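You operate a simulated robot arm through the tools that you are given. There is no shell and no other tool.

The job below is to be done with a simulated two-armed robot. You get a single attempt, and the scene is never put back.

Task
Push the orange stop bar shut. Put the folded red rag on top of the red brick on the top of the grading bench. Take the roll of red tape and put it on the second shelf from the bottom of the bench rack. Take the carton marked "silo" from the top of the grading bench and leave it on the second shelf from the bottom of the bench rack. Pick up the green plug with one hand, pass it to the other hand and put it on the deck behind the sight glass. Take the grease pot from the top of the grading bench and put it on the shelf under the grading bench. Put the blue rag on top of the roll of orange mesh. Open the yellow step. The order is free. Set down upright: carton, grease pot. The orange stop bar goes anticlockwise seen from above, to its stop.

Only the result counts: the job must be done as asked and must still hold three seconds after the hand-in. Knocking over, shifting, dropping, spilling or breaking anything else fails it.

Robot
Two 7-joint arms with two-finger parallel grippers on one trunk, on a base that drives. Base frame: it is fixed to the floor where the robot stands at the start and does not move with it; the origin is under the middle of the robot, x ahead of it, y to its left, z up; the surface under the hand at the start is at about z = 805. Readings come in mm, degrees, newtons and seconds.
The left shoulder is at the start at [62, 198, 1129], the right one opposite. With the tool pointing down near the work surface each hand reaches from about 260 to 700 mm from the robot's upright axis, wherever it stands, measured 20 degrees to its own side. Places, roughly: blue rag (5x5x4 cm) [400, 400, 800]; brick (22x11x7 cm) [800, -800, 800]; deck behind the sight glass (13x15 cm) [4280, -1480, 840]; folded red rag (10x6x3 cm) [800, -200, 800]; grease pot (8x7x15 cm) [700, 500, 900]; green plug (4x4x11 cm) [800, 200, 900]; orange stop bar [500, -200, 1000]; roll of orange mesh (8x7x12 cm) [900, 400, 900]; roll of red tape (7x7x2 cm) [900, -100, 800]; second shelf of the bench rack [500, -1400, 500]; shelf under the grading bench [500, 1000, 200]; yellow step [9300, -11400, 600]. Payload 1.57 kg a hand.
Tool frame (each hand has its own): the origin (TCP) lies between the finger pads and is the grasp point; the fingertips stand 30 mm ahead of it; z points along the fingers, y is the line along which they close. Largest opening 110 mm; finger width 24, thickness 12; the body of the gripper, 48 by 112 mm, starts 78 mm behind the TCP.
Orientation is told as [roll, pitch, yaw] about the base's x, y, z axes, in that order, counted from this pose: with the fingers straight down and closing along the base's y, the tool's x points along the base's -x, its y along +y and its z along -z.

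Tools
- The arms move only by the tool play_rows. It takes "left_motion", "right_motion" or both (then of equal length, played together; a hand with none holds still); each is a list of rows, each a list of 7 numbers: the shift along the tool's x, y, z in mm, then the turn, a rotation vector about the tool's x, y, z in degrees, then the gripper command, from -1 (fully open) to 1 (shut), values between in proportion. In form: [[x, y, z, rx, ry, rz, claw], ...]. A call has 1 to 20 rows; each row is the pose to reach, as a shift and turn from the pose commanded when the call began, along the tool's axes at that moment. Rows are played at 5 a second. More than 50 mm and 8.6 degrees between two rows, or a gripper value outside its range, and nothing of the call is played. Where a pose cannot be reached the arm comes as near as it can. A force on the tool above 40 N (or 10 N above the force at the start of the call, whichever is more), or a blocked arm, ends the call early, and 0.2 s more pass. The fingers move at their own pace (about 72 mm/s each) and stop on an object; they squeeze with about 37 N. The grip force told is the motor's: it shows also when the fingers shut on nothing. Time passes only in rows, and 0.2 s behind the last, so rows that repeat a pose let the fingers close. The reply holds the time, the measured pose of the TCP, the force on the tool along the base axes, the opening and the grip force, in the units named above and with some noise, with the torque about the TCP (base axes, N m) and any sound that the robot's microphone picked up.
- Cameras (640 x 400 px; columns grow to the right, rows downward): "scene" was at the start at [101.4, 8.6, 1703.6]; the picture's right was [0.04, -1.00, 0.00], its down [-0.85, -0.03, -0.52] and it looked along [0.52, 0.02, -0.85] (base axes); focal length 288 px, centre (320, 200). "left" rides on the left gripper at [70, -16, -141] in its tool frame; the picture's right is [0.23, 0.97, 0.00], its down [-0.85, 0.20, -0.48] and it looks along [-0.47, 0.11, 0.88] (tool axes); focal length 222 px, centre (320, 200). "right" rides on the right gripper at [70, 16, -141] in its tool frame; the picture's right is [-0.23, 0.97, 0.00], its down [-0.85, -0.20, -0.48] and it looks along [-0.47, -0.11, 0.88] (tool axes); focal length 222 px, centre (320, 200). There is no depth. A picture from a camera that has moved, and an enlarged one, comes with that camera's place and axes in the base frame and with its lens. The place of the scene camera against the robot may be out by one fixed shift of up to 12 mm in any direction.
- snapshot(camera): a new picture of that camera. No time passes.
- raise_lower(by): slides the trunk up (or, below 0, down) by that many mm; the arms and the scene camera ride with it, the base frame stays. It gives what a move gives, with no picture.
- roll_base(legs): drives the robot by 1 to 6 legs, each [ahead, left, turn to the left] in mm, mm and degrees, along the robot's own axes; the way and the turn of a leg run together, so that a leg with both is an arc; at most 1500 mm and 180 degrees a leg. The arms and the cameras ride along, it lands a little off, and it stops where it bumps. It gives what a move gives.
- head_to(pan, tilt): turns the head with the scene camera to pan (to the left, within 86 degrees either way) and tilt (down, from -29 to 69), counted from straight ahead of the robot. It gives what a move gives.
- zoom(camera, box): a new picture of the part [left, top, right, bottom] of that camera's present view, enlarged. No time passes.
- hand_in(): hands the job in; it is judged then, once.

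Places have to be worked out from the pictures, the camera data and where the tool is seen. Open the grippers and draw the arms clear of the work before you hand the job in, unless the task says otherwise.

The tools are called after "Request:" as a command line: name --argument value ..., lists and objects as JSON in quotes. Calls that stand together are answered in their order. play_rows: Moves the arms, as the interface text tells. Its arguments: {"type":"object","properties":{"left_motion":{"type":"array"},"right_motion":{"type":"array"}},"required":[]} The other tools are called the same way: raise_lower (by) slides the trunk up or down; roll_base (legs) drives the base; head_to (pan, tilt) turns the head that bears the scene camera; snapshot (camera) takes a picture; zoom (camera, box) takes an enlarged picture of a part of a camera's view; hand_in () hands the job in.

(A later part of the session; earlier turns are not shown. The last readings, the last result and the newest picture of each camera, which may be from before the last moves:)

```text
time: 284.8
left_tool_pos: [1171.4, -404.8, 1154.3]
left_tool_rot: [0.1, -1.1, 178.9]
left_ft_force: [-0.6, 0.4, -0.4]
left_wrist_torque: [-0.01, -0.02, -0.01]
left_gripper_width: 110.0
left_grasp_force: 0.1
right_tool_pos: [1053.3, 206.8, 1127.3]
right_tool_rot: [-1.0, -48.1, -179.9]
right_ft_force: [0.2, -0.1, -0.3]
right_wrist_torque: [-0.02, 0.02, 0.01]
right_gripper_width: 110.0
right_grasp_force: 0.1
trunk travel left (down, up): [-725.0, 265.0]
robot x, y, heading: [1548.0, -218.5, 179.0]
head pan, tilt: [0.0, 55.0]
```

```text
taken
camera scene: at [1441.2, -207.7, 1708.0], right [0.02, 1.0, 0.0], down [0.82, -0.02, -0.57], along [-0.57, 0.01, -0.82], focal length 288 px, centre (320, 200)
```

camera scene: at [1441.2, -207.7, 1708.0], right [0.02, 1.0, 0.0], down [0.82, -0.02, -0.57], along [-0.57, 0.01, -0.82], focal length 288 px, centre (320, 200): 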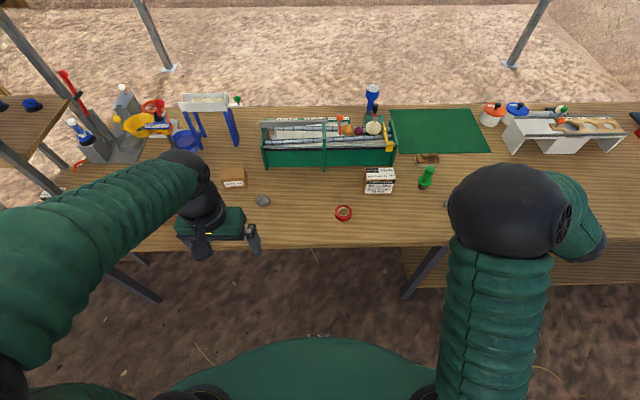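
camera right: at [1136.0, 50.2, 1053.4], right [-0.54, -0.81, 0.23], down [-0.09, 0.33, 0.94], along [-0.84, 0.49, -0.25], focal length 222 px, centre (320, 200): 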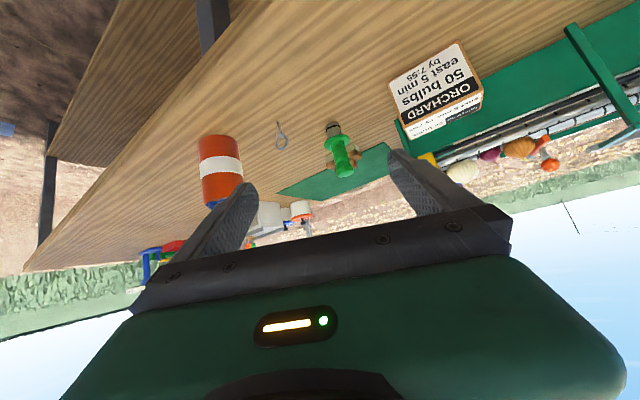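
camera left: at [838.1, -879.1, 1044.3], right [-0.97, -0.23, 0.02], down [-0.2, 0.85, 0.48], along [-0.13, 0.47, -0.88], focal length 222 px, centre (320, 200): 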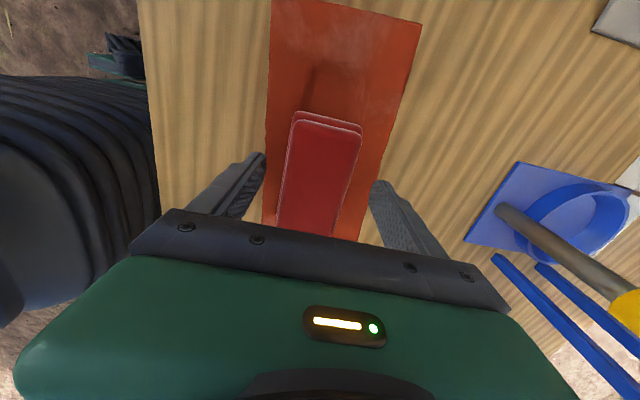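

The elbow is still on the inner side. I go to the vertical neutral pose slowly and see whether the elbow swings back out.

Request:
play_rows --right_motion '[[3.7, 6.6, -8.6, 0, 3.4, 0, -1], [7.4, 13.3, -17.2, 0, 6.9, 0, -1], [11.1, 19.9, -25.8, 0, 10.3, 0, -1], [14.7, 26.6, -34.4, 0, 13.7, 0, -1], [18.4, 33.2, -43, 0, 17.2, 0, -1], [22.1, 39.9, -51.6, 0, 20.6, 0, -1], [25.8, 46.5, -60.2, 0, 24, 0, -1], [29.5, 53.1, -68.7, 0, 27.5, 0, -1], [33.2, 59.8, -77.3, 0, 30.9, 0, -1], [36.9, 66.4, -85.9, 0, 34.4, 0, -1], [40.5, 73.1, -94.5, 0, 37.8, 0, -1], [44.2, 79.7, -103.1, 0, 41.2, 0, -1], [47.9, 86.4, -111.7, 0, 44.7, 0, -1], [51.6, 93, -120.3, 0, 48.1, 0, -1], [51.6, 93, -120.3, 0, 48.1, 0, -1]]'

Request:
snapshot --camera "scene"

```text
time: 288.0
left_tool_pos: [1172.2, -403.7, 1153.3]
left_tool_rot: [0.1, -1.2, 178.9]
left_ft_force: [-1.2, 0.9, 0.1]
left_wrist_torque: [0.02, -0.02, -0.01]
left_gripper_width: 110.3
left_grasp_force: 0.0
right_tool_pos: [1177.8, 111.9, 1167.1]
right_tool_rot: [-0.7, 0.0, 179.4]
right_ft_force: [-0.3, 0.7, -0.6]
right_wrist_torque: [0.01, -0.01, -0.01]
right_gripper_width: 109.8
right_grasp_force: 0.0
trunk travel left (down, up): [-725.0, 265.0]
robot x, y, heading: [1545.2, -216.9, 178.8]
head pan, tilt: [0.0, 55.0]
```

```text
taken
camera scene: at [1441.7, -208.3, 1708.1], right [0.02, 1.0, 0.0], down [0.82, -0.02, -0.57], along [-0.57, 0.01, -0.82], focal length 288 px, centre (320, 200)
```

scene: 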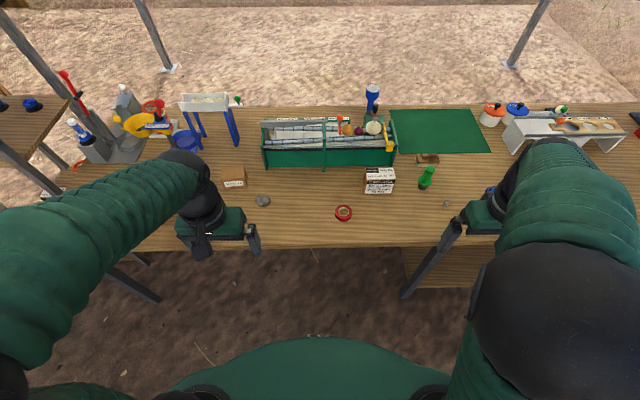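

The arm is back in a usable shape; I'll keep this arm in vertical poses. Before handling the plug I want to see the deck it goes to, so I back off and turn to look at the yellow machine.

Request:
roll_base --legs '[[-280, 0, 0], [0, 0, 150]]'

Request:
head_to --pan 0 --tilt 15

Request:
snapshot --camera "scene"

```text
time: 296.1
left_tool_pos: [2244.5, -248.4, 1152.6]
left_tool_rot: [0.0, -1.1, -31.4]
left_ft_force: [-0.6, 0.2, 1.0]
left_wrist_torque: [0.02, 0.0, -0.02]
left_gripper_width: 110.0
left_grasp_force: 0.1
right_tool_pos: [1977.9, -689.0, 1167.0]
right_tool_rot: [-0.6, -0.1, -30.9]
right_ft_force: [-0.1, 0.3, 0.2]
right_wrist_torque: [-0.03, -0.01, -0.03]
right_gripper_width: 110.2
right_grasp_force: 0.1
trunk travel left (down, up): [-725.0, 265.0]
robot x, y, heading: [1826.5, -223.3, -31.5]
head pan, tilt: [0.0, 55.0]
```

```text
time: 297.2
left_tool_pos: [2243.0, -246.3, 1152.9]
left_tool_rot: [0.0, -1.2, -31.5]
left_ft_force: [-0.3, 0.6, 0.4]
left_wrist_torque: [-0.03, -0.01, 0.01]
left_gripper_width: 110.1
left_grasp_force: 0.0
right_tool_pos: [1977.4, -689.4, 1167.3]
right_tool_rot: [-0.6, -0.1, -31.1]
right_ft_force: [-0.5, 0.8, 0.3]
right_wrist_torque: [-0.02, -0.03, -0.02]
right_gripper_width: 110.0
right_grasp_force: 0.1
trunk travel left (down, up): [-725.0, 265.0]
robot x, y, heading: [1825.0, -220.4, -31.4]
head pan, tilt: [0.0, 15.0]
```

```text
taken
camera scene: at [1934.0, -281.9, 1768.2], right [-0.52, -0.85, 0.0], down [-0.22, 0.14, -0.97], along [0.82, -0.5, -0.26], focal length 288 px, centre (320, 200)
```

scene: 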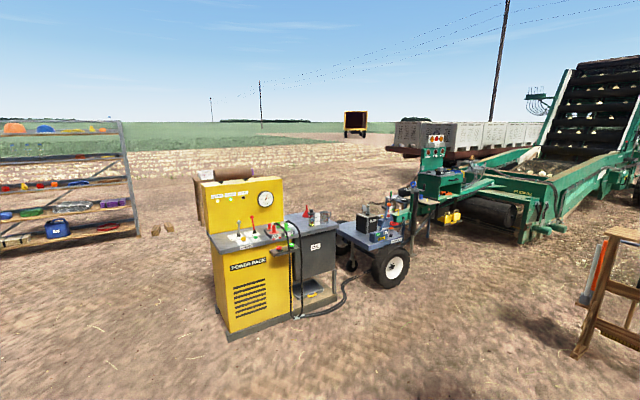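

The yellow power pack with a grey side cabinet is in view; I enlarge it to find the sight glass and the deck.

Request:
zoom --camera "scene" --box '[200, 160, 360, 260]'

Request:
zoom --camera "scene" --box '[270, 190, 350, 250]'

```text
4.00 times, centred on (280, 210) of scene
camera zoom: at [1934.0, -281.9, 1768.2], right [-0.52, -0.85, 0.0], down [-0.22, 0.14, -0.97], along [0.82, -0.5, -0.26], focal length 1150 px, centre (480, 160)
```

zoom: 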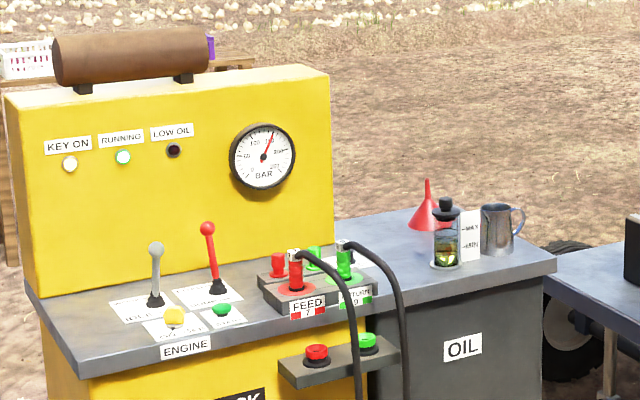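

```text
6.67 times, centred on (310, 220) of scene
camera zoom: at [1934.0, -281.9, 1768.2], right [-0.52, -0.85, 0.0], down [-0.22, 0.14, -0.97], along [0.82, -0.5, -0.26], focal length 1917 px, centre (387, 67)
```

zoom: 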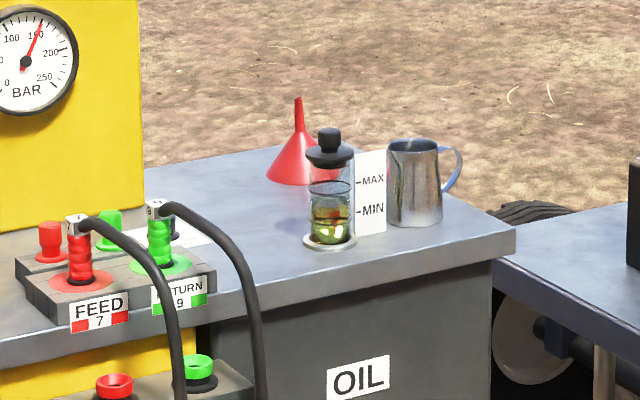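

The sight glass is at about [4112,-1516] on the OIL cabinet; the free deck behind it is around [4280,-1480] and must be reached from above. So the plug should end in a hand holding it from the top: the left hand will pick it from the side (horizontal), the right will take it from above. I turn back to the bench.

Request:
roll_base --legs '[[0, 0, -148.6]]'

Request:
head_to --pan 0 --tilt 50

Request:
snapshot --camera "scene"

```text
time: 303.6
left_tool_pos: [1469.0, -438.6, 1153.7]
left_tool_rot: [0.0, -1.1, -176.6]
left_ft_force: [-0.6, 0.7, -0.3]
left_wrist_torque: [0.03, -0.02, -0.01]
left_gripper_width: 110.1
left_grasp_force: 0.1
right_tool_pos: [1435.7, 75.7, 1167.9]
right_tool_rot: [-0.6, -0.1, -176.3]
right_ft_force: [-1.0, 0.0, 0.4]
right_wrist_torque: [0.03, 0.02, 0.01]
right_gripper_width: 110.0
right_grasp_force: 0.1
trunk travel left (down, up): [-725.0, 265.0]
robot x, y, heading: [1825.1, -223.1, -176.7]
head pan, tilt: [0.0, 15.0]
```

```text
time: 304.6
left_tool_pos: [1469.7, -438.4, 1154.1]
left_tool_rot: [0.0, -1.2, -176.6]
left_ft_force: [-0.1, 0.6, -0.8]
left_wrist_torque: [0.0, 0.0, 0.02]
left_gripper_width: 110.0
left_grasp_force: 0.1
right_tool_pos: [1435.0, 76.5, 1168.2]
right_tool_rot: [-0.6, -0.2, -176.1]
right_ft_force: [0.1, 0.4, -0.2]
right_wrist_torque: [0.0, -0.01, 0.01]
right_gripper_width: 109.9
right_grasp_force: 0.1
trunk travel left (down, up): [-725.0, 265.0]
robot x, y, heading: [1824.4, -217.1, -176.6]
head pan, tilt: [0.0, 50.0]
```

```text
taken
camera scene: at [1717.4, -222.3, 1714.7], right [-0.06, 1.0, 0.0], down [0.77, 0.05, -0.64], along [-0.64, -0.04, -0.77], focal length 288 px, centre (320, 200)
```

scene: 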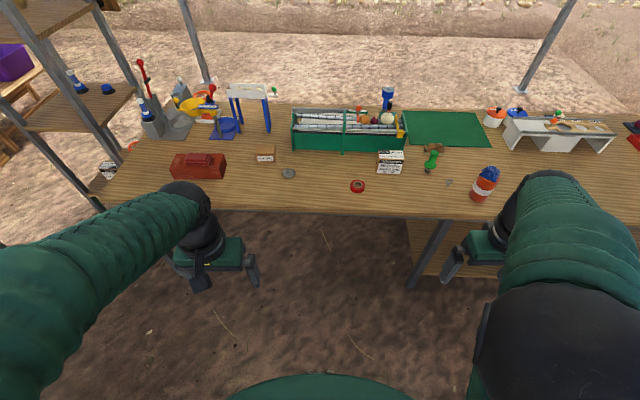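

I first bring the left hand to a nearly horizontal forward-pointing pose here in free space, slowly.

Request:
play_rows --left_motion '[[-13.6, -5.6, 8.3, 0, -4.67, 0, -1], [-27.2, -11.1, 16.7, 0, -9.33, 0, -1], [-40.8, -16.7, 25, 0, -14, 0, -1], [-54.4, -22.2, 33.3, 0, -18.67, 0, -1], [-68.1, -27.8, 41.7, 0, -23.33, 0, -1], [-81.7, -33.3, 50, 0, -28, 0, -1], [-95.3, -38.9, 58.3, 0, -32.67, 0, -1], [-108.9, -44.4, 66.7, 0, -37.33, 0, -1], [-122.5, -50, 75, 0, -42, 0, -1], [-136.1, -55.6, 83.3, 0, -46.67, 0, -1], [-149.7, -61.1, 91.7, 0, -51.33, 0, -1], [-163.3, -66.7, 100, 0, -56, 0, -1], [-176.9, -72.2, 108.3, 0, -60.67, 0, -1], [-190.6, -77.8, 116.7, 0, -65.33, 0, -1], [-204.2, -83.3, 125, 0, -70, 0, -1], [-217.8, -88.9, 133.3, 0, -74.67, 0, -1], [-231.4, -94.4, 141.7, 0, -79.33, 0, -1], [-245, -100, 150, 0, -84, 0, -1], [-245, -100, 150, 0, -84, 0, -1]]'

Request:
snapshot --camera "scene"

```text
time: 306.9
left_tool_pos: [1309.1, -386.7, 1129.0]
left_tool_rot: [-16.8, -53.9, -161.3]
left_ft_force: [0.8, -0.8, 0.2]
left_wrist_torque: [-0.05, 0.01, -0.01]
left_gripper_width: 110.2
left_grasp_force: 0.1
left hand out of reach, approached as far as the arm can: row 7, 8
right_tool_pos: [1437.5, 77.7, 1168.0]
right_tool_rot: [-0.5, -0.3, -176.3]
right_ft_force: [0.1, -0.5, 0.5]
right_wrist_torque: [0.02, -0.03, 0.01]
right_gripper_width: 109.9
right_grasp_force: 0.1
trunk travel left (down, up): [-725.0, 265.0]
robot x, y, heading: [1823.1, -219.2, -176.8]
head pan, tilt: [0.0, 50.0]
stopped in row 11 (left hand): the arm was blocked; the commanded pose is now the measured one
```

```text
taken
camera scene: at [1717.4, -222.7, 1714.7], right [-0.06, 1.0, 0.0], down [0.77, 0.05, -0.64], along [-0.64, -0.04, -0.77], focal length 288 px, centre (320, 200)
```

scene: 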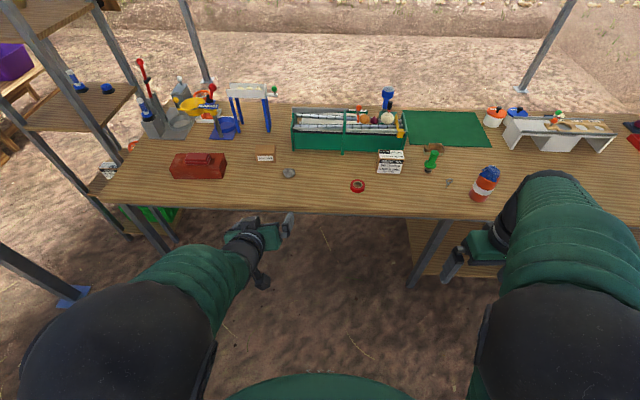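

Pitching while close-in is out of reach; it must be done with the arm already extended. I first return the left hand to vertical, farther forward.

Request:
play_rows --left_motion '[[-2.3, 4.3, 1.8, -0.59, 3.94, 0.44, -1], [-4.5, 8.6, 3.6, -1.19, 7.87, 0.89, -1], [-6.8, 12.9, 5.5, -1.78, 11.8, 1.33, -1], [-9.1, 17.1, 7.3, -2.37, 15.7, 1.77, -1], [-11.3, 21.4, 9.1, -2.96, 19.7, 2.2, -1], [-13.6, 25.7, 10.9, -3.56, 23.6, 2.66, -1], [-15.9, 30, 12.8, -4.15, 27.5, 3.1, -1], [-18.1, 34.3, 14.6, -4.74, 31.5, 3.54, -1], [-20.4, 38.6, 16.4, -5.34, 35.4, 3.99, -1], [-22.6, 42.9, 18.2, -5.93, 39.4, 4.43, -1], [-24.9, 47.1, 20, -6.52, 43.3, 4.87, -1], [-27.2, 51.4, 21.9, -7.11, 47.2, 5.31, -1], [-29.4, 55.7, 23.7, -7.71, 51.2, 5.76, -1], [-31.7, 60, 25.5, -8.3, 55.1, 6.2, -1], [-31.7, 60, 25.5, -8.3, 55.1, 6.2, -1]]'

Request:
snapshot --camera "scene"

```text
time: 310.1
left_tool_pos: [1276.7, -446.3, 1127.1]
left_tool_rot: [0.5, 0.3, -177.2]
left_ft_force: [0.0, -0.8, 0.2]
left_wrist_torque: [-0.03, 0.0, -0.02]
left_gripper_width: 110.0
left_grasp_force: 0.0
left hand out of reach, approached as far as the arm can: row 4, 5
right_tool_pos: [1436.3, 76.3, 1168.5]
right_tool_rot: [-0.6, -0.2, -176.1]
right_ft_force: [-0.8, 0.6, 0.2]
right_wrist_torque: [-0.03, 0.01, 0.04]
right_gripper_width: 109.9
right_grasp_force: 0.0
trunk travel left (down, up): [-725.0, 265.0]
robot x, y, heading: [1825.6, -220.7, -176.8]
head pan, tilt: [0.0, 50.0]
```

```text
taken
camera scene: at [1716.3, -222.5, 1714.5], right [-0.06, 1.0, 0.0], down [0.77, 0.05, -0.64], along [-0.64, -0.04, -0.77], focal length 288 px, centre (320, 200)
```

scene: 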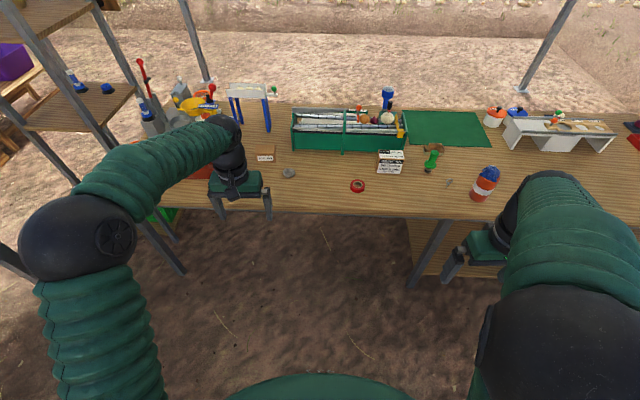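

Normal again. I lower the left hand in the vertical pose, then pitch it up while moving forward so the wrist hardly retracts.

Request:
play_rows --left_motion '[[0, 0, 20, 0, 0, 0, -1], [0, 0, 40, 0, 0, 0, -1], [0, 0, 60, 0, 0, 0, -1], [0, 0, 80, 0, 0, 0, -1], [0, 0, 100, 0, 0, 0, -1], [0, 0, 120, 0, 0, 0, -1], [0, 0, 140, 0, 0, 0, -1], [0, 0, 160, 0, 0, 0, -1], [0, 0, 180, 0, 0, 0, -1], [0, 0, 180, 0, 0, 0, -1]]'

Request:
play_rows --left_motion '[[-8.3, 0, -6.7, 0, -4.4, 0, -1], [-16.7, 0, -13.3, 0, -8.9, 0, -1], [-25, 0, -20, 0, -13.3, 0, -1], [-33.3, 0, -26.7, 0, -17.8, 0, -1], [-41.7, 0, -33.3, 0, -22.2, 0, -1], [-50, 0, -40, 0, -26.7, 0, -1], [-58.3, 0, -46.7, 0, -31.1, 0, -1], [-66.7, 0, -53.3, 0, -35.6, 0, -1], [-75, 0, -60, 0, -40, 0, -1], [-83.3, 0, -66.7, 0, -44.4, 0, -1], [-91.7, 0, -73.3, 0, -48.9, 0, -1], [-100, 0, -80, 0, -53.3, 0, -1], [-108.3, 0, -86.7, 0, -57.8, 0, -1], [-116.7, 0, -93.3, 0, -62.2, 0, -1], [-125, 0, -100, 0, -66.7, 0, -1], [-133.3, 0, -106.7, 0, -71.1, 0, -1], [-141.7, 0, -113.3, 0, -75.6, 0, -1], [-150, 0, -120, 0, -80, 0, -1], [-150, 0, -120, 0, -80, 0, -1]]'

Request:
snapshot --camera "scene"

```text
time: 312.3
left_tool_pos: [1277.9, -448.8, 946.5]
left_tool_rot: [0.5, 0.4, -177.0]
left_ft_force: [0.6, -0.3, -0.2]
left_wrist_torque: [0.0, -0.02, 0.01]
left_gripper_width: 109.6
left_grasp_force: 0.0
right_tool_pos: [1435.5, 76.6, 1168.2]
right_tool_rot: [-0.6, -0.2, -176.3]
right_ft_force: [-1.1, 0.0, -0.3]
right_wrist_torque: [-0.01, 0.01, 0.01]
right_gripper_width: 110.2
right_grasp_force: 0.1
trunk travel left (down, up): [-725.0, 265.0]
robot x, y, heading: [1821.5, -220.9, -176.6]
head pan, tilt: [0.0, 50.0]
```

```text
time: 316.3
left_tool_pos: [1128.3, -453.7, 1068.1]
left_tool_rot: [2.8, -79.9, -179.7]
left_ft_force: [0.2, -0.7, 0.0]
left_wrist_torque: [0.0, 0.01, -0.02]
left_gripper_width: 110.0
left_grasp_force: 0.2
right_tool_pos: [1435.6, 77.6, 1167.4]
right_tool_rot: [-0.5, -0.1, -176.2]
right_ft_force: [-0.2, -0.4, 0.6]
right_wrist_torque: [0.0, -0.03, 0.0]
right_gripper_width: 110.1
right_grasp_force: 0.0
trunk travel left (down, up): [-725.0, 265.0]
robot x, y, heading: [1825.0, -223.8, -176.4]
head pan, tilt: [0.0, 50.0]
```

```text
taken
camera scene: at [1716.0, -222.2, 1714.5], right [-0.06, 1.0, 0.0], down [0.77, 0.05, -0.64], along [-0.64, -0.04, -0.77], focal length 288 px, centre (320, 200)
```

scene: 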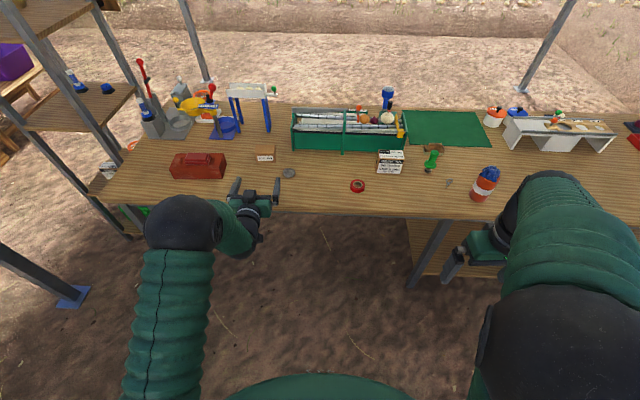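

The left hand is now horizontal pointing forward with a healthy elbow. I drive so that it lines up with the plug, still high above the table.

Request:
roll_base --legs '[[0, 0, -3.4], [0, -630, 0]]'

Request:
snapshot --camera "scene"

Request:
snapshot --camera "left"

```text
time: 320.2
left_tool_pos: [1113.9, 210.4, 1067.2]
left_tool_rot: [1.7, -79.7, 178.2]
left_ft_force: [-0.1, 0.5, -0.9]
left_wrist_torque: [0.01, -0.02, 0.0]
left_gripper_width: 110.4
left_grasp_force: 0.1
right_tool_pos: [1451.7, 723.4, 1168.8]
right_tool_rot: [-0.8, -0.2, -179.2]
right_ft_force: [0.0, 1.0, -0.5]
right_wrist_torque: [-0.02, -0.01, 0.0]
right_gripper_width: 110.1
right_grasp_force: 0.1
trunk travel left (down, up): [-725.0, 265.0]
robot x, y, heading: [1824.3, 407.6, -180.0]
head pan, tilt: [0.0, 50.0]
```

```text
taken
camera scene: at [1714.2, 408.1, 1714.5], right [-0.01, 1.0, 0.0], down [0.77, 0.01, -0.64], along [-0.64, 0.0, -0.77], focal length 288 px, centre (320, 200)
```

scene: 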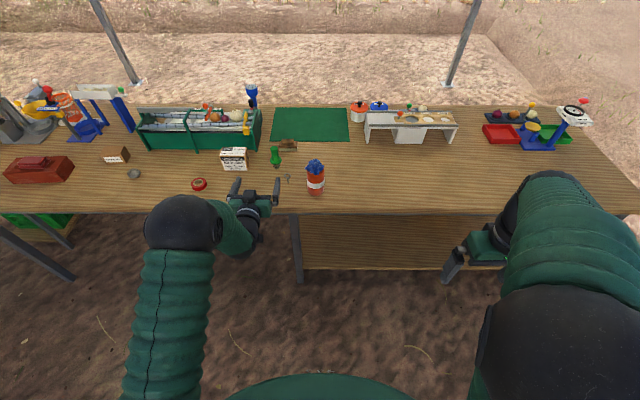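

```text
taken
camera left: at [1265.9, 225.7, 1023.9], right [0.04, -0.98, -0.22], down [0.32, -0.2, 0.93], along [-0.95, -0.1, 0.3], focal length 222 px, centre (320, 200)
```

left: 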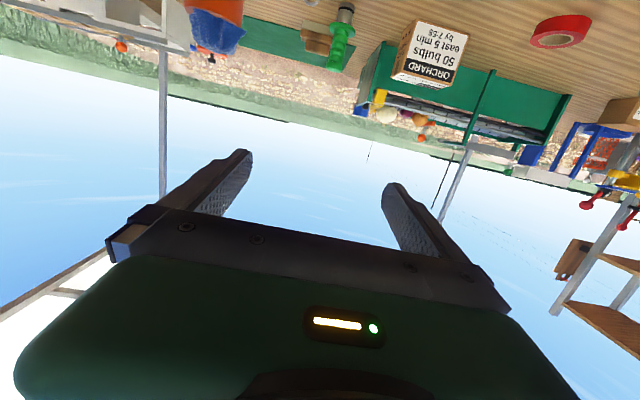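

The left hand lines up with the plug (y≈207). I drive in 190 mm, still high.

Request:
roll_base --legs '[[190, 0, 0]]'

Request:
snapshot --camera "left"

Request:
zoom --camera "scene" --box '[200, 130, 360, 250]'

```text
time: 321.8
left_tool_pos: [926.6, 210.7, 1070.5]
left_tool_rot: [2.7, -80.0, 177.2]
left_ft_force: [0.2, 0.1, 0.9]
left_wrist_torque: [-0.01, 0.01, 0.01]
left_gripper_width: 110.0
left_grasp_force: 0.1
right_tool_pos: [1263.1, 727.1, 1169.1]
right_tool_rot: [-0.7, -0.4, -179.2]
right_ft_force: [0.5, 0.1, 0.3]
right_wrist_torque: [0.0, 0.01, 0.01]
right_gripper_width: 110.0
right_grasp_force: 0.0
trunk travel left (down, up): [-725.0, 265.0]
robot x, y, heading: [1631.0, 408.3, -179.8]
head pan, tilt: [0.0, 50.0]
```

```text
taken
camera left: at [1078.1, 227.6, 1026.9], right [0.04, -0.98, -0.22], down [0.32, -0.19, 0.93], along [-0.95, -0.1, 0.31], focal length 222 px, centre (320, 200)
```

left: 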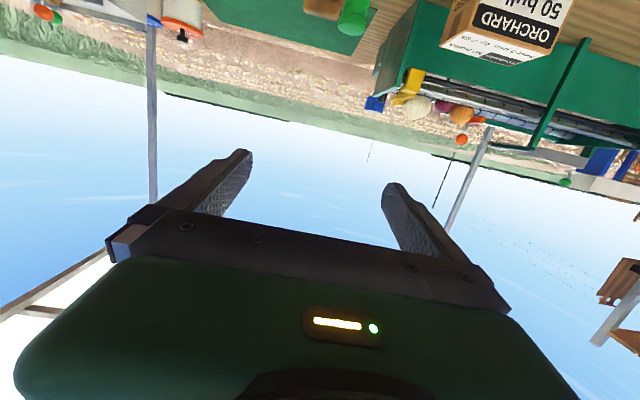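

```text
3.33 times, centred on (280, 190) of scene
camera zoom: at [1528.0, 412.1, 1714.9], right [-0.01, 1.0, 0.0], down [0.77, 0.0, -0.64], along [-0.64, 0.0, -0.77], focal length 958 px, centre (453, 233)
```

zoom: 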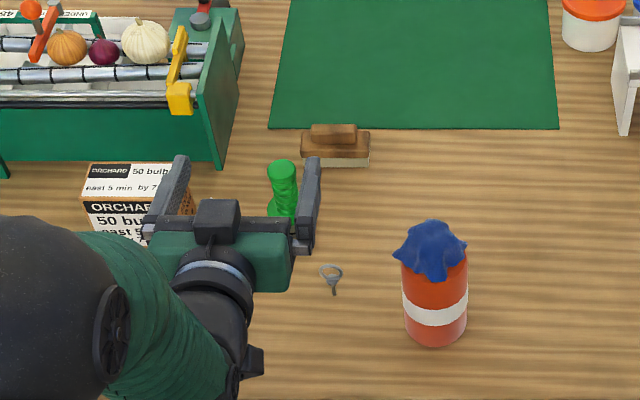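

Clear of obstacles. I lower the trunk by 200 mm to bring the hand to the plug's handle height.

Request:
raise_lower --by -195

Request:
snapshot --camera "left"

Request:
zoom --camera "scene" --box '[200, 130, 360, 250]'

```text
time: 323.9
left_tool_pos: [922.9, 211.9, 886.2]
left_tool_rot: [2.8, -79.8, 177.1]
left_ft_force: [-0.1, 0.7, -0.2]
left_wrist_torque: [0.0, -0.01, -0.03]
left_gripper_width: 110.0
left_grasp_force: 0.1
right_tool_pos: [1265.1, 730.2, 984.1]
right_tool_rot: [-0.1, -0.3, 179.8]
right_ft_force: [-0.3, -1.5, 0.9]
right_wrist_torque: [-0.01, 0.03, -0.02]
right_gripper_width: 109.9
right_grasp_force: 0.1
trunk travel left (down, up): [-530.0, 460.0]
robot x, y, heading: [1631.8, 410.1, -179.8]
head pan, tilt: [0.0, 50.0]
```

```text
taken
camera left: at [1076.3, 228.0, 842.3], right [0.04, -0.98, -0.22], down [0.32, -0.19, 0.93], along [-0.95, -0.1, 0.3], focal length 222 px, centre (320, 200)
```

left: 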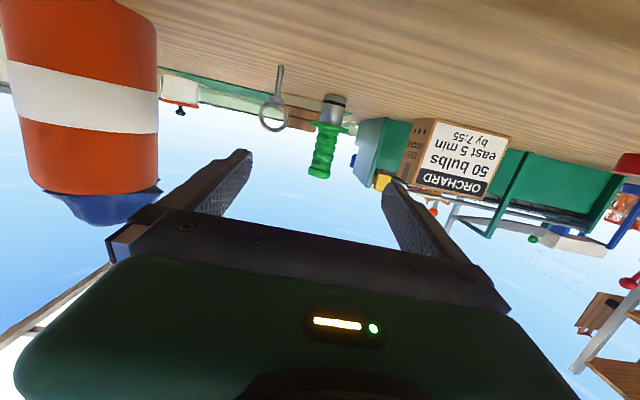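

```text
3.33 times, centred on (280, 190) of scene
camera zoom: at [1522.9, 412.8, 1531.0], right [-0.01, 1.0, 0.0], down [0.77, 0.0, -0.64], along [-0.64, 0.0, -0.77], focal length 958 px, centre (453, 233)
```

zoom: 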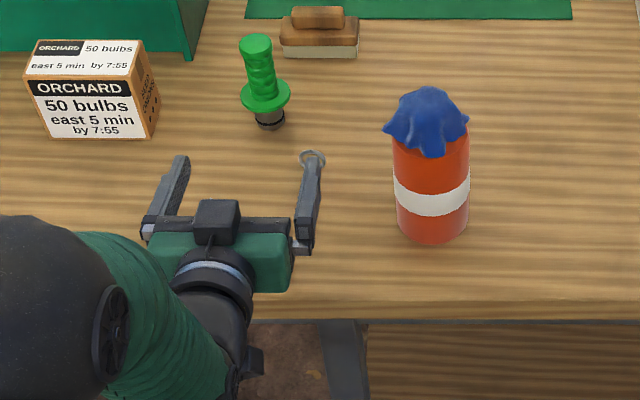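

The plug is at [782,208]; a small eye-pin stands upright at [876,261] (top ≈850), which the hand must pass above. I narrow the opening to 60 mm and adjust slightly.

Request:
play_rows --left_motion '[[3, 2, 0.5, 0, 0, 0, -0.09], [6, 3.4, 1, 0, 0, 0, -0.09], [6, 3.4, 1, 0, 0, 0, -0.09]]'

Request:
roll_base --legs '[[90, 0, 0]]'

Request:
snapshot --camera "left"

Request:
zoom --camera "scene" --box '[200, 130, 360, 250]'

```text
time: 324.7
left_tool_pos: [924.2, 208.5, 877.2]
left_tool_rot: [2.8, -79.9, 177.2]
left_ft_force: [0.2, -0.6, -0.2]
left_wrist_torque: [-0.01, 0.01, 0.03]
left_gripper_width: 59.7
left_grasp_force: 0.0
right_tool_pos: [1264.1, 736.0, 982.6]
right_tool_rot: [-0.3, -0.6, 179.1]
right_ft_force: [-0.1, 0.2, -0.5]
right_wrist_torque: [-0.01, -0.03, 0.02]
right_gripper_width: 110.2
right_grasp_force: 0.2
trunk travel left (down, up): [-530.0, 460.0]
robot x, y, heading: [1632.7, 406.7, -179.8]
head pan, tilt: [0.0, 50.0]
```

```text
time: 325.8
left_tool_pos: [832.6, 208.2, 875.7]
left_tool_rot: [2.9, -79.8, 177.0]
left_ft_force: [0.2, 0.1, 0.6]
left_wrist_torque: [0.0, 0.05, 0.0]
left_gripper_width: 59.9
left_grasp_force: 0.1
right_tool_pos: [1172.7, 737.1, 981.3]
right_tool_rot: [-0.2, -0.8, 178.7]
right_ft_force: [-0.6, -0.8, -0.2]
right_wrist_torque: [0.01, -0.02, -0.01]
right_gripper_width: 109.9
right_grasp_force: 0.1
trunk travel left (down, up): [-530.0, 460.0]
robot x, y, heading: [1539.8, 408.1, -179.6]
head pan, tilt: [0.0, 50.0]
```

```text
taken
camera left: at [984.2, 223.9, 832.0], right [0.04, -0.98, -0.21], down [0.32, -0.19, 0.93], along [-0.95, -0.1, 0.3], focal length 222 px, centre (320, 200)
```

left: 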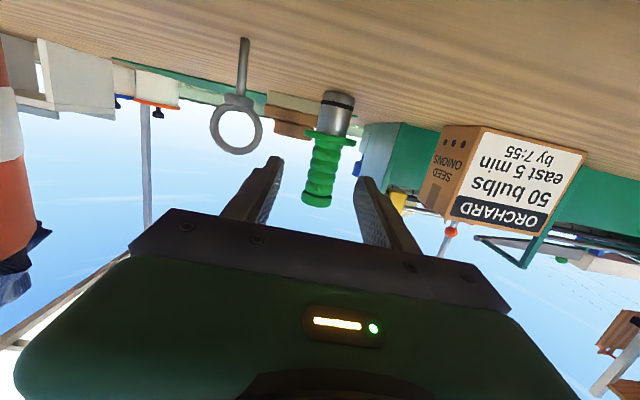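

```text
3.33 times, centred on (280, 190) of scene
camera zoom: at [1431.3, 412.6, 1527.2], right [-0.01, 1.0, 0.0], down [0.77, 0.0, -0.64], along [-0.64, 0.0, -0.77], focal length 958 px, centre (453, 233)
```

zoom: 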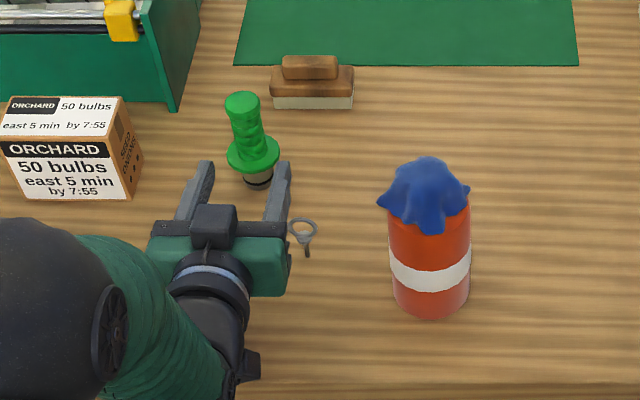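

The handle sits between the fingers and the eye-pin ring (top ≈851) clears the palm by ~15 mm. I advance the last 50 mm with the arm, slowly.

Request:
play_rows --left_motion '[[-1.8, 1, 9.8, 0, 0, 0, -0.09], [-3.6, 2, 19.7, 0, 0, 0, -0.09], [-5.3, 3, 29.5, 0, 0, 0, -0.09], [-7.1, 3, 39.4, 0, 0, 0, -0.09], [-8.9, 3, 49.2, 0, 0, 0, -0.09], [-8.9, 3, 49.2, 0, 0, 0, -0.09]]'

Request:
snapshot --camera "left"

Request:
zoom --camera "scene" --box '[200, 130, 360, 250]'

```text
time: 327.2
left_tool_pos: [783.9, 206.2, 870.4]
left_tool_rot: [2.8, -79.9, 177.2]
left_ft_force: [-0.1, -0.3, 0.9]
left_wrist_torque: [-0.02, -0.02, 0.02]
left_gripper_width: 60.2
left_grasp_force: 0.2
right_tool_pos: [1174.8, 736.3, 975.5]
right_tool_rot: [0.9, -1.5, 178.6]
right_ft_force: [0.0, 0.1, -0.3]
right_wrist_torque: [0.0, -0.01, -0.02]
right_gripper_width: 109.9
right_grasp_force: 0.1
trunk travel left (down, up): [-530.0, 460.0]
robot x, y, heading: [1542.3, 406.6, -180.2]
head pan, tilt: [0.0, 50.0]
```

```text
taken
camera left: at [935.0, 222.3, 825.4], right [0.04, -0.98, -0.22], down [0.32, -0.19, 0.93], along [-0.95, -0.1, 0.31], focal length 222 px, centre (320, 200)
```

left: 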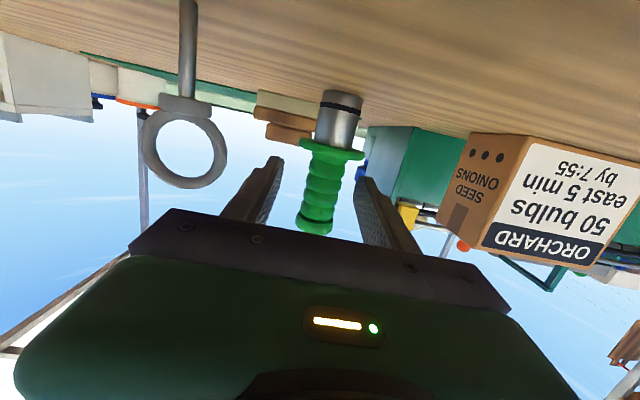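

```text
3.33 times, centred on (280, 190) of scene
camera zoom: at [1431.8, 412.2, 1518.9], right [-0.01, 1.0, 0.0], down [0.77, 0.0, -0.64], along [-0.64, 0.0, -0.77], focal length 958 px, centre (453, 233)
```

zoom: 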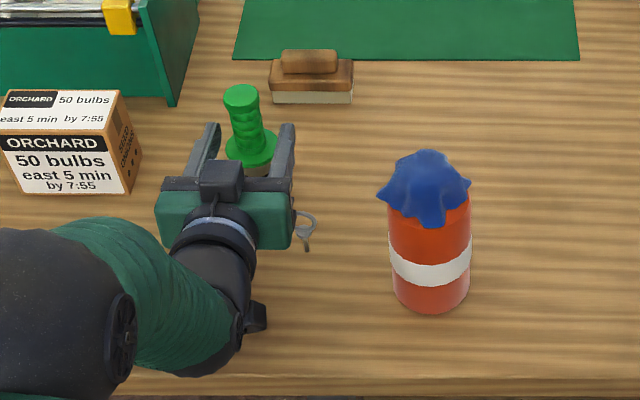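

TCP is at the handle ([784,206,870]) with the eye-pin still clear. I close the left gripper on the handle.

Request:
play_rows --left_motion '[[0, 0, 0, 0, 0, 0, 0.2], [0, 0, 0, 0, 0, 0, 0.5], [0, 0, 0, 0, 0, 0, 1], [0, 0, 0, 0, 0, 0, 1], [0, 0, 0, 0, 0, 0, 1]]'

Request:
snapshot --camera "left"

```text
time: 328.4
left_tool_pos: [782.9, 206.7, 869.5]
left_tool_rot: [2.8, -79.9, 177.1]
left_ft_force: [-0.6, 0.3, 0.6]
left_wrist_torque: [-0.02, -0.02, -0.03]
left_gripper_width: 27.0
left_grasp_force: 36.4
right_tool_pos: [1174.0, 736.0, 976.3]
right_tool_rot: [0.9, -1.5, 178.6]
right_ft_force: [0.0, 0.1, 0.5]
right_wrist_torque: [0.01, 0.03, 0.03]
right_gripper_width: 110.0
right_grasp_force: 0.1
trunk travel left (down, up): [-530.0, 460.0]
robot x, y, heading: [1538.8, 410.9, -179.8]
head pan, tilt: [0.0, 50.0]
```

```text
taken
camera left: at [934.8, 222.3, 825.4], right [0.04, -0.98, -0.22], down [0.32, -0.19, 0.93], along [-0.95, -0.1, 0.31], focal length 222 px, centre (320, 200)
```

left: 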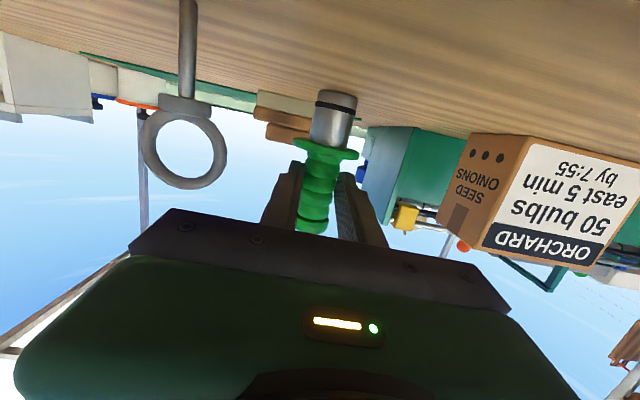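

Gripped at 27 mm. I lift straight up with the trunk and check.

Request:
raise_lower --by 195

Request:
snapshot --camera "left"

Request:
zoom --camera "scene" --box '[200, 100, 360, 250]'

```text
time: 330.6
left_tool_pos: [780.9, 205.9, 1064.9]
left_tool_rot: [2.8, -79.8, 177.2]
left_ft_force: [0.3, -0.7, -0.5]
left_wrist_torque: [0.01, -0.05, 0.02]
left_gripper_width: 26.9
left_grasp_force: 37.1
right_tool_pos: [1174.2, 736.8, 1170.2]
right_tool_rot: [0.0, -0.8, 178.7]
right_ft_force: [0.1, 0.3, 0.5]
right_wrist_torque: [0.02, 0.0, -0.02]
right_gripper_width: 109.8
right_grasp_force: 0.0
trunk travel left (down, up): [-725.0, 265.0]
robot x, y, heading: [1539.2, 407.3, -180.0]
head pan, tilt: [0.0, 50.0]
```

```text
taken
camera left: at [934.4, 222.4, 1020.5], right [0.04, -0.98, -0.22], down [0.32, -0.19, 0.93], along [-0.95, -0.1, 0.31], focal length 222 px, centre (320, 200)
```

left: 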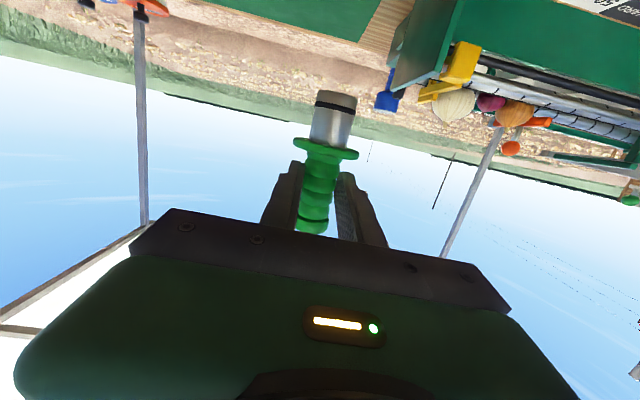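

```text
2.67 times, centred on (280, 175) of scene
camera zoom: at [1430.3, 412.2, 1714.4], right [-0.01, 1.0, 0.0], down [0.77, 0.0, -0.64], along [-0.64, 0.0, -0.77], focal length 767 px, centre (427, 267)
```

zoom: 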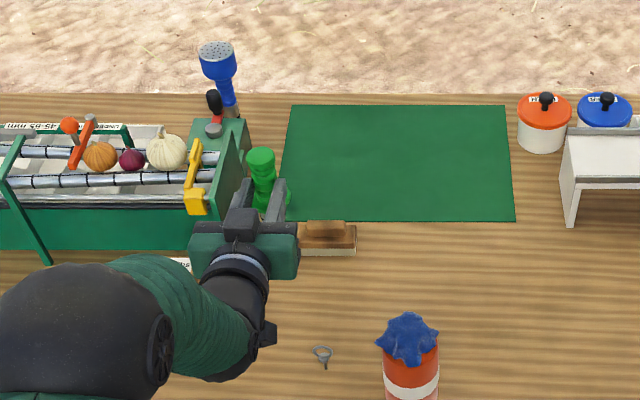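

The plug is held. I back off 320 mm into free space for the hand-over.

Request:
roll_base --legs '[[-320, 0, 0]]'

Request:
play_rows --left_motion '[[7.4, -9.6, 1.3, 1.91, 0, 0.34, 1], [14.8, -19.1, 2.7, 3.82, 0, 0.69, 1], [22.1, -28.7, 4, 5.73, 0, 1.03, 1], [29.5, -38.2, 5.3, 7.64, 0, 1.38, 1], [36.9, -47.8, 6.6, 9.56, 0, 1.72, 1], [44.3, -57.3, 8, 11.5, 0, 2.07, 1], [51.6, -66.9, 9.3, 13.4, 0, 2.41, 1], [59, -76.4, 10.6, 15.3, 0, 2.76, 1], [66.4, -86, 12, 17.2, 0, 3.1, 1], [73.8, -95.6, 13.3, 19.1, 0, 3.44, 1], [81.2, -105.1, 14.6, 21, 0, 3.79, 1], [88.5, -114.7, 15.9, 22.9, 0, 4.13, 1], [95.9, -124.2, 17.3, 24.8, 0, 4.48, 1], [103.3, -133.8, 18.6, 26.8, 0, 4.82, 1], [110.7, -143.3, 19.9, 28.7, 0, 5.17, 1], [118, -152.9, 21.2, 30.6, 0, 5.51, 1], [125.4, -162.4, 22.6, 32.5, 0, 5.86, 1], [132.8, -172, 23.9, 34.4, 0, 6.2, 1], [132.8, -172, 23.9, 34.4, 0, 6.2, 1]]'

Request:
snapshot --camera "scene"

```text
time: 332.7
left_tool_pos: [1102.8, 207.6, 1063.5]
left_tool_rot: [2.7, -79.8, 177.2]
left_ft_force: [-0.1, 0.4, -1.6]
left_wrist_torque: [0.0, -0.04, -0.01]
left_gripper_width: 27.2
left_grasp_force: 36.7
right_tool_pos: [1492.9, 738.3, 1169.8]
right_tool_rot: [-0.2, -0.7, 178.6]
right_ft_force: [0.6, 0.3, 0.6]
right_wrist_torque: [0.02, -0.03, -0.01]
right_gripper_width: 109.8
right_grasp_force: 0.1
trunk travel left (down, up): [-725.0, 265.0]
robot x, y, heading: [1862.9, 412.0, -179.4]
head pan, tilt: [0.0, 50.0]
```

```text
time: 336.7
left_tool_pos: [1105.6, 379.1, 928.9]
left_tool_rot: [3.0, -79.6, 142.0]
left_ft_force: [0.1, -0.6, -1.2]
left_wrist_torque: [-0.03, -0.02, 0.03]
left_gripper_width: 27.0
left_grasp_force: 37.3
right_tool_pos: [1496.6, 739.7, 1170.9]
right_tool_rot: [-0.2, -1.0, 178.6]
right_ft_force: [-0.8, 0.4, 0.2]
right_wrist_torque: [0.0, 0.0, 0.02]
right_gripper_width: 109.9
right_grasp_force: 0.1
trunk travel left (down, up): [-725.0, 265.0]
robot x, y, heading: [1863.7, 408.3, -179.5]
head pan, tilt: [0.0, 50.0]
```

```text
taken
camera scene: at [1751.7, 414.4, 1714.5], right [-0.01, 1.0, 0.0], down [0.77, 0.0, -0.64], along [-0.64, 0.0, -0.77], focal length 288 px, centre (320, 200)
```

scene: 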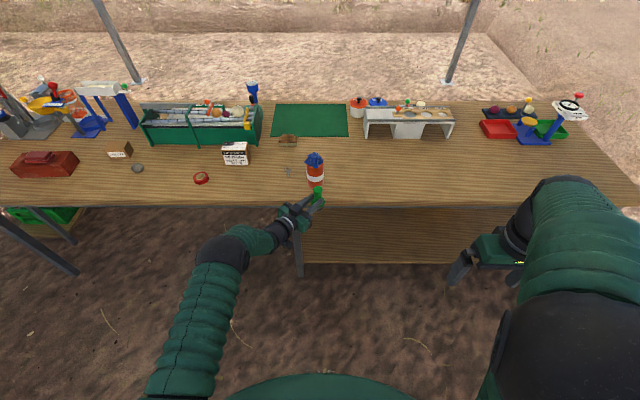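

Stage one worked. I now draw the left hand back 190 mm slowly so the plug is within the right hand's vertical reach.

Request:
play_rows --left_motion '[[1.5, -6.5, -8.2, 0, 0, 0, 1], [3, -13, -16.3, 0, 0, 0, 1], [4.5, -19.5, -24.5, 0, 0, 0, 1], [6, -26, -32.7, 0, 0, 0, 1], [7.5, -32.5, -40.9, 0, 0, 0, 1], [9, -39, -49, 0, 0, 0, 1], [10.5, -45.5, -57.2, 0, 0, 0, 1], [12, -52, -65.4, 0, 0, 0, 1], [13.5, -58.5, -73.6, 0, 0, 0, 1], [15, -65, -81.7, 0, 0, 0, 1], [16.5, -71.5, -89.9, 0, 0, 0, 1], [18, -78, -98.1, 0, 0, 0, 1], [19.5, -84.5, -106.3, 0, 0, 0, 1], [21, -91, -114.4, 0, 0, 0, 1], [22.5, -97.5, -122.6, 0, 0, 0, 1], [24, -104, -130.8, 0, 0, 0, 1], [25.5, -110.5, -139, 0, 0, 0, 1], [27, -117, -147.1, 0, 0, 0, 1], [27, -117, -147.1, 0, 0, 0, 1]]'

Request:
snapshot --camera "scene"

Request:
snapshot --camera "left"

```text
time: 340.7
left_tool_pos: [1294.2, 387.7, 927.4]
left_tool_rot: [2.9, -79.6, 142.1]
left_ft_force: [0.5, 0.3, -1.7]
left_wrist_torque: [-0.02, -0.03, 0.02]
left_gripper_width: 27.0
left_grasp_force: 37.5
right_tool_pos: [1495.5, 740.2, 1170.1]
right_tool_rot: [-0.2, -0.9, 178.8]
right_ft_force: [-0.2, -0.2, 0.0]
right_wrist_torque: [-0.01, 0.01, -0.02]
right_gripper_width: 110.0
right_grasp_force: 0.1
trunk travel left (down, up): [-725.0, 265.0]
robot x, y, heading: [1863.0, 407.6, -179.5]
head pan, tilt: [0.0, 50.0]
```

```text
taken
camera scene: at [1752.2, 414.4, 1714.5], right [-0.01, 1.0, 0.0], down [0.77, 0.0, -0.64], along [-0.64, 0.0, -0.77], focal length 288 px, centre (320, 200)
```

scene: 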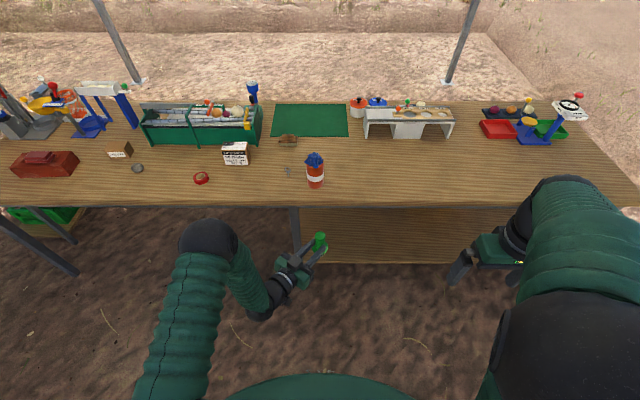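

```text
taken
camera left: at [1428.9, 314.7, 884.4], right [-0.53, -0.82, -0.21], down [0.15, -0.34, 0.93], along [-0.84, 0.46, 0.3], focal length 222 px, centre (320, 200)
```

left: 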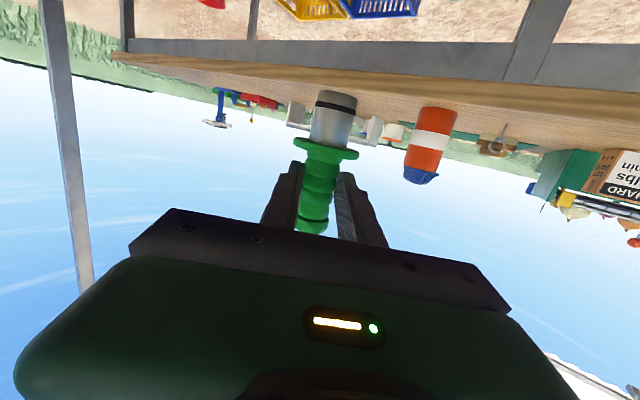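

The plug is now in front of the robot at [1294,388], handle top ≈960. I bring the right hand (vertical) slowly above it.

Request:
play_rows --right_motion '[[-11, 19.5, 6, 0, 0, 0, -1], [-22, 39, 12, 0, 0, 0, -1], [-33, 58.5, 18, 0, 0, 0, -1], [-44, 78, 24, 0, 0, 0, -1], [-55, 97.5, 30, 0, 0, 0, -1], [-66, 117, 36, 0, 0, 0, -1], [-77, 136.5, 42, 0, 0, 0, -1], [-88, 156, 48, 0, 0, 0, -1], [-99, 175.5, 54, 0, 0, 0, -0.5], [-110, 195, 60, 0, 0, 0, -0.5], [-121, 214.5, 66, 0, 0, 0, -0.5], [-132, 234, 72, 0, 0, 0, -0.5], [-143, 253.5, 78, 0, 0, 0, -0.5], [-154, 273, 84, 0, 0, 0, -0.5], [-165, 292.5, 90, 0, 0, 0, -0.5], [-176, 312, 96, 0, 0, 0, -0.5], [-187, 331.5, 102, 0, 0, 0, -0.5], [-201, 350, 110, 0, 0, 0, -0.5], [-201, 350, 110, 0, 0, 0, -0.5]]'

Request:
snapshot --camera "scene"

Request:
snapshot --camera "right"

```text
time: 344.7
left_tool_pos: [1295.4, 388.6, 928.6]
left_tool_rot: [2.8, -79.6, 142.2]
left_ft_force: [0.3, -0.1, -2.3]
left_wrist_torque: [-0.05, -0.05, 0.0]
left_gripper_width: 26.9
left_grasp_force: 36.9
right_tool_pos: [1286.7, 393.1, 1061.4]
right_tool_rot: [-0.1, -0.9, 178.8]
right_ft_force: [-0.6, 0.2, 0.3]
right_wrist_torque: [0.01, 0.01, 0.01]
right_gripper_width: 82.4
right_grasp_force: 0.1
trunk travel left (down, up): [-725.0, 265.0]
robot x, y, heading: [1862.1, 409.4, -179.6]
head pan, tilt: [0.0, 50.0]
```

```text
taken
camera scene: at [1751.4, 412.5, 1714.4], right [-0.01, 1.0, 0.0], down [0.77, 0.01, -0.64], along [-0.64, 0.0, -0.77], focal length 288 px, centre (320, 200)
```

scene: 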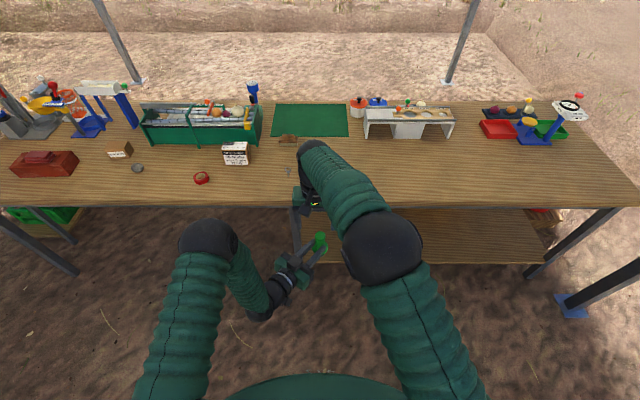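

```text
taken
camera right: at [1357.0, 375.5, 1202.3], right [-0.25, -0.97, 0.0], down [-0.84, 0.22, 0.49], along [-0.48, 0.12, -0.87], focal length 222 px, centre (320, 200)
```

right: 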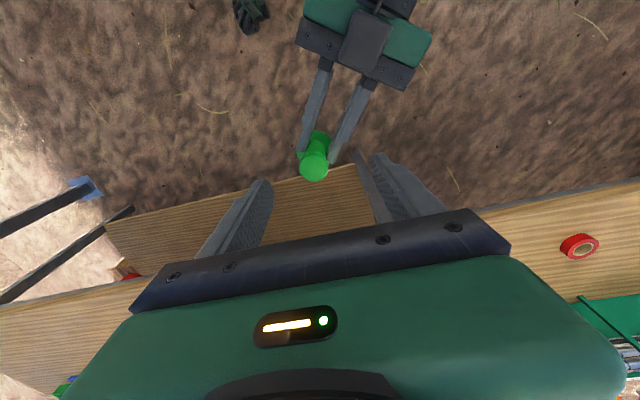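

The right hand is above the plug held by the left. I zoom to measure the handle top.

Request:
zoom --camera "right" --box '[240, 60, 400, 220]'

Request:
zoom --camera "scene" --box '[250, 150, 410, 290]'

```text
2.50 times, centred on (320, 140) of right
camera zoom: at [1357.0, 375.5, 1202.3], right [-0.25, -0.97, 0.0], down [-0.84, 0.22, 0.49], along [-0.48, 0.12, -0.87], focal length 555 px, centre (320, 350)
```

zoom: 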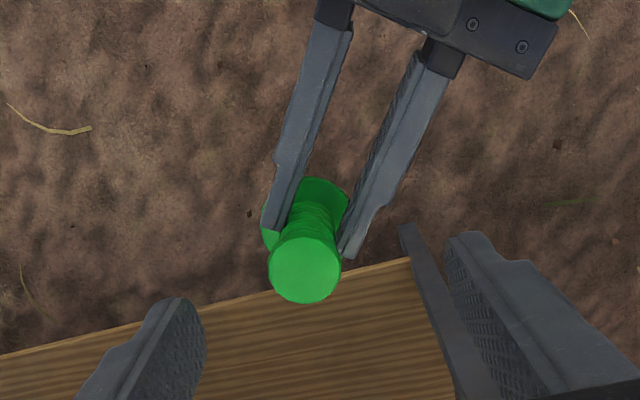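

```text
2.86 times, centred on (330, 220) of scene
camera zoom: at [1751.4, 412.5, 1714.4], right [-0.01, 1.0, 0.0], down [0.77, 0.01, -0.64], along [-0.64, 0.0, -0.77], focal length 822 px, centre (291, 143)
```

zoom: 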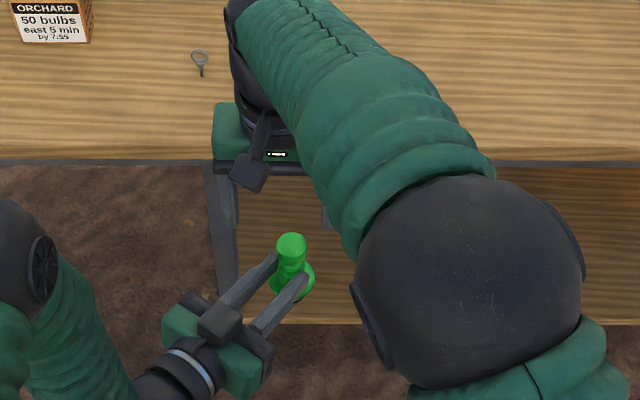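

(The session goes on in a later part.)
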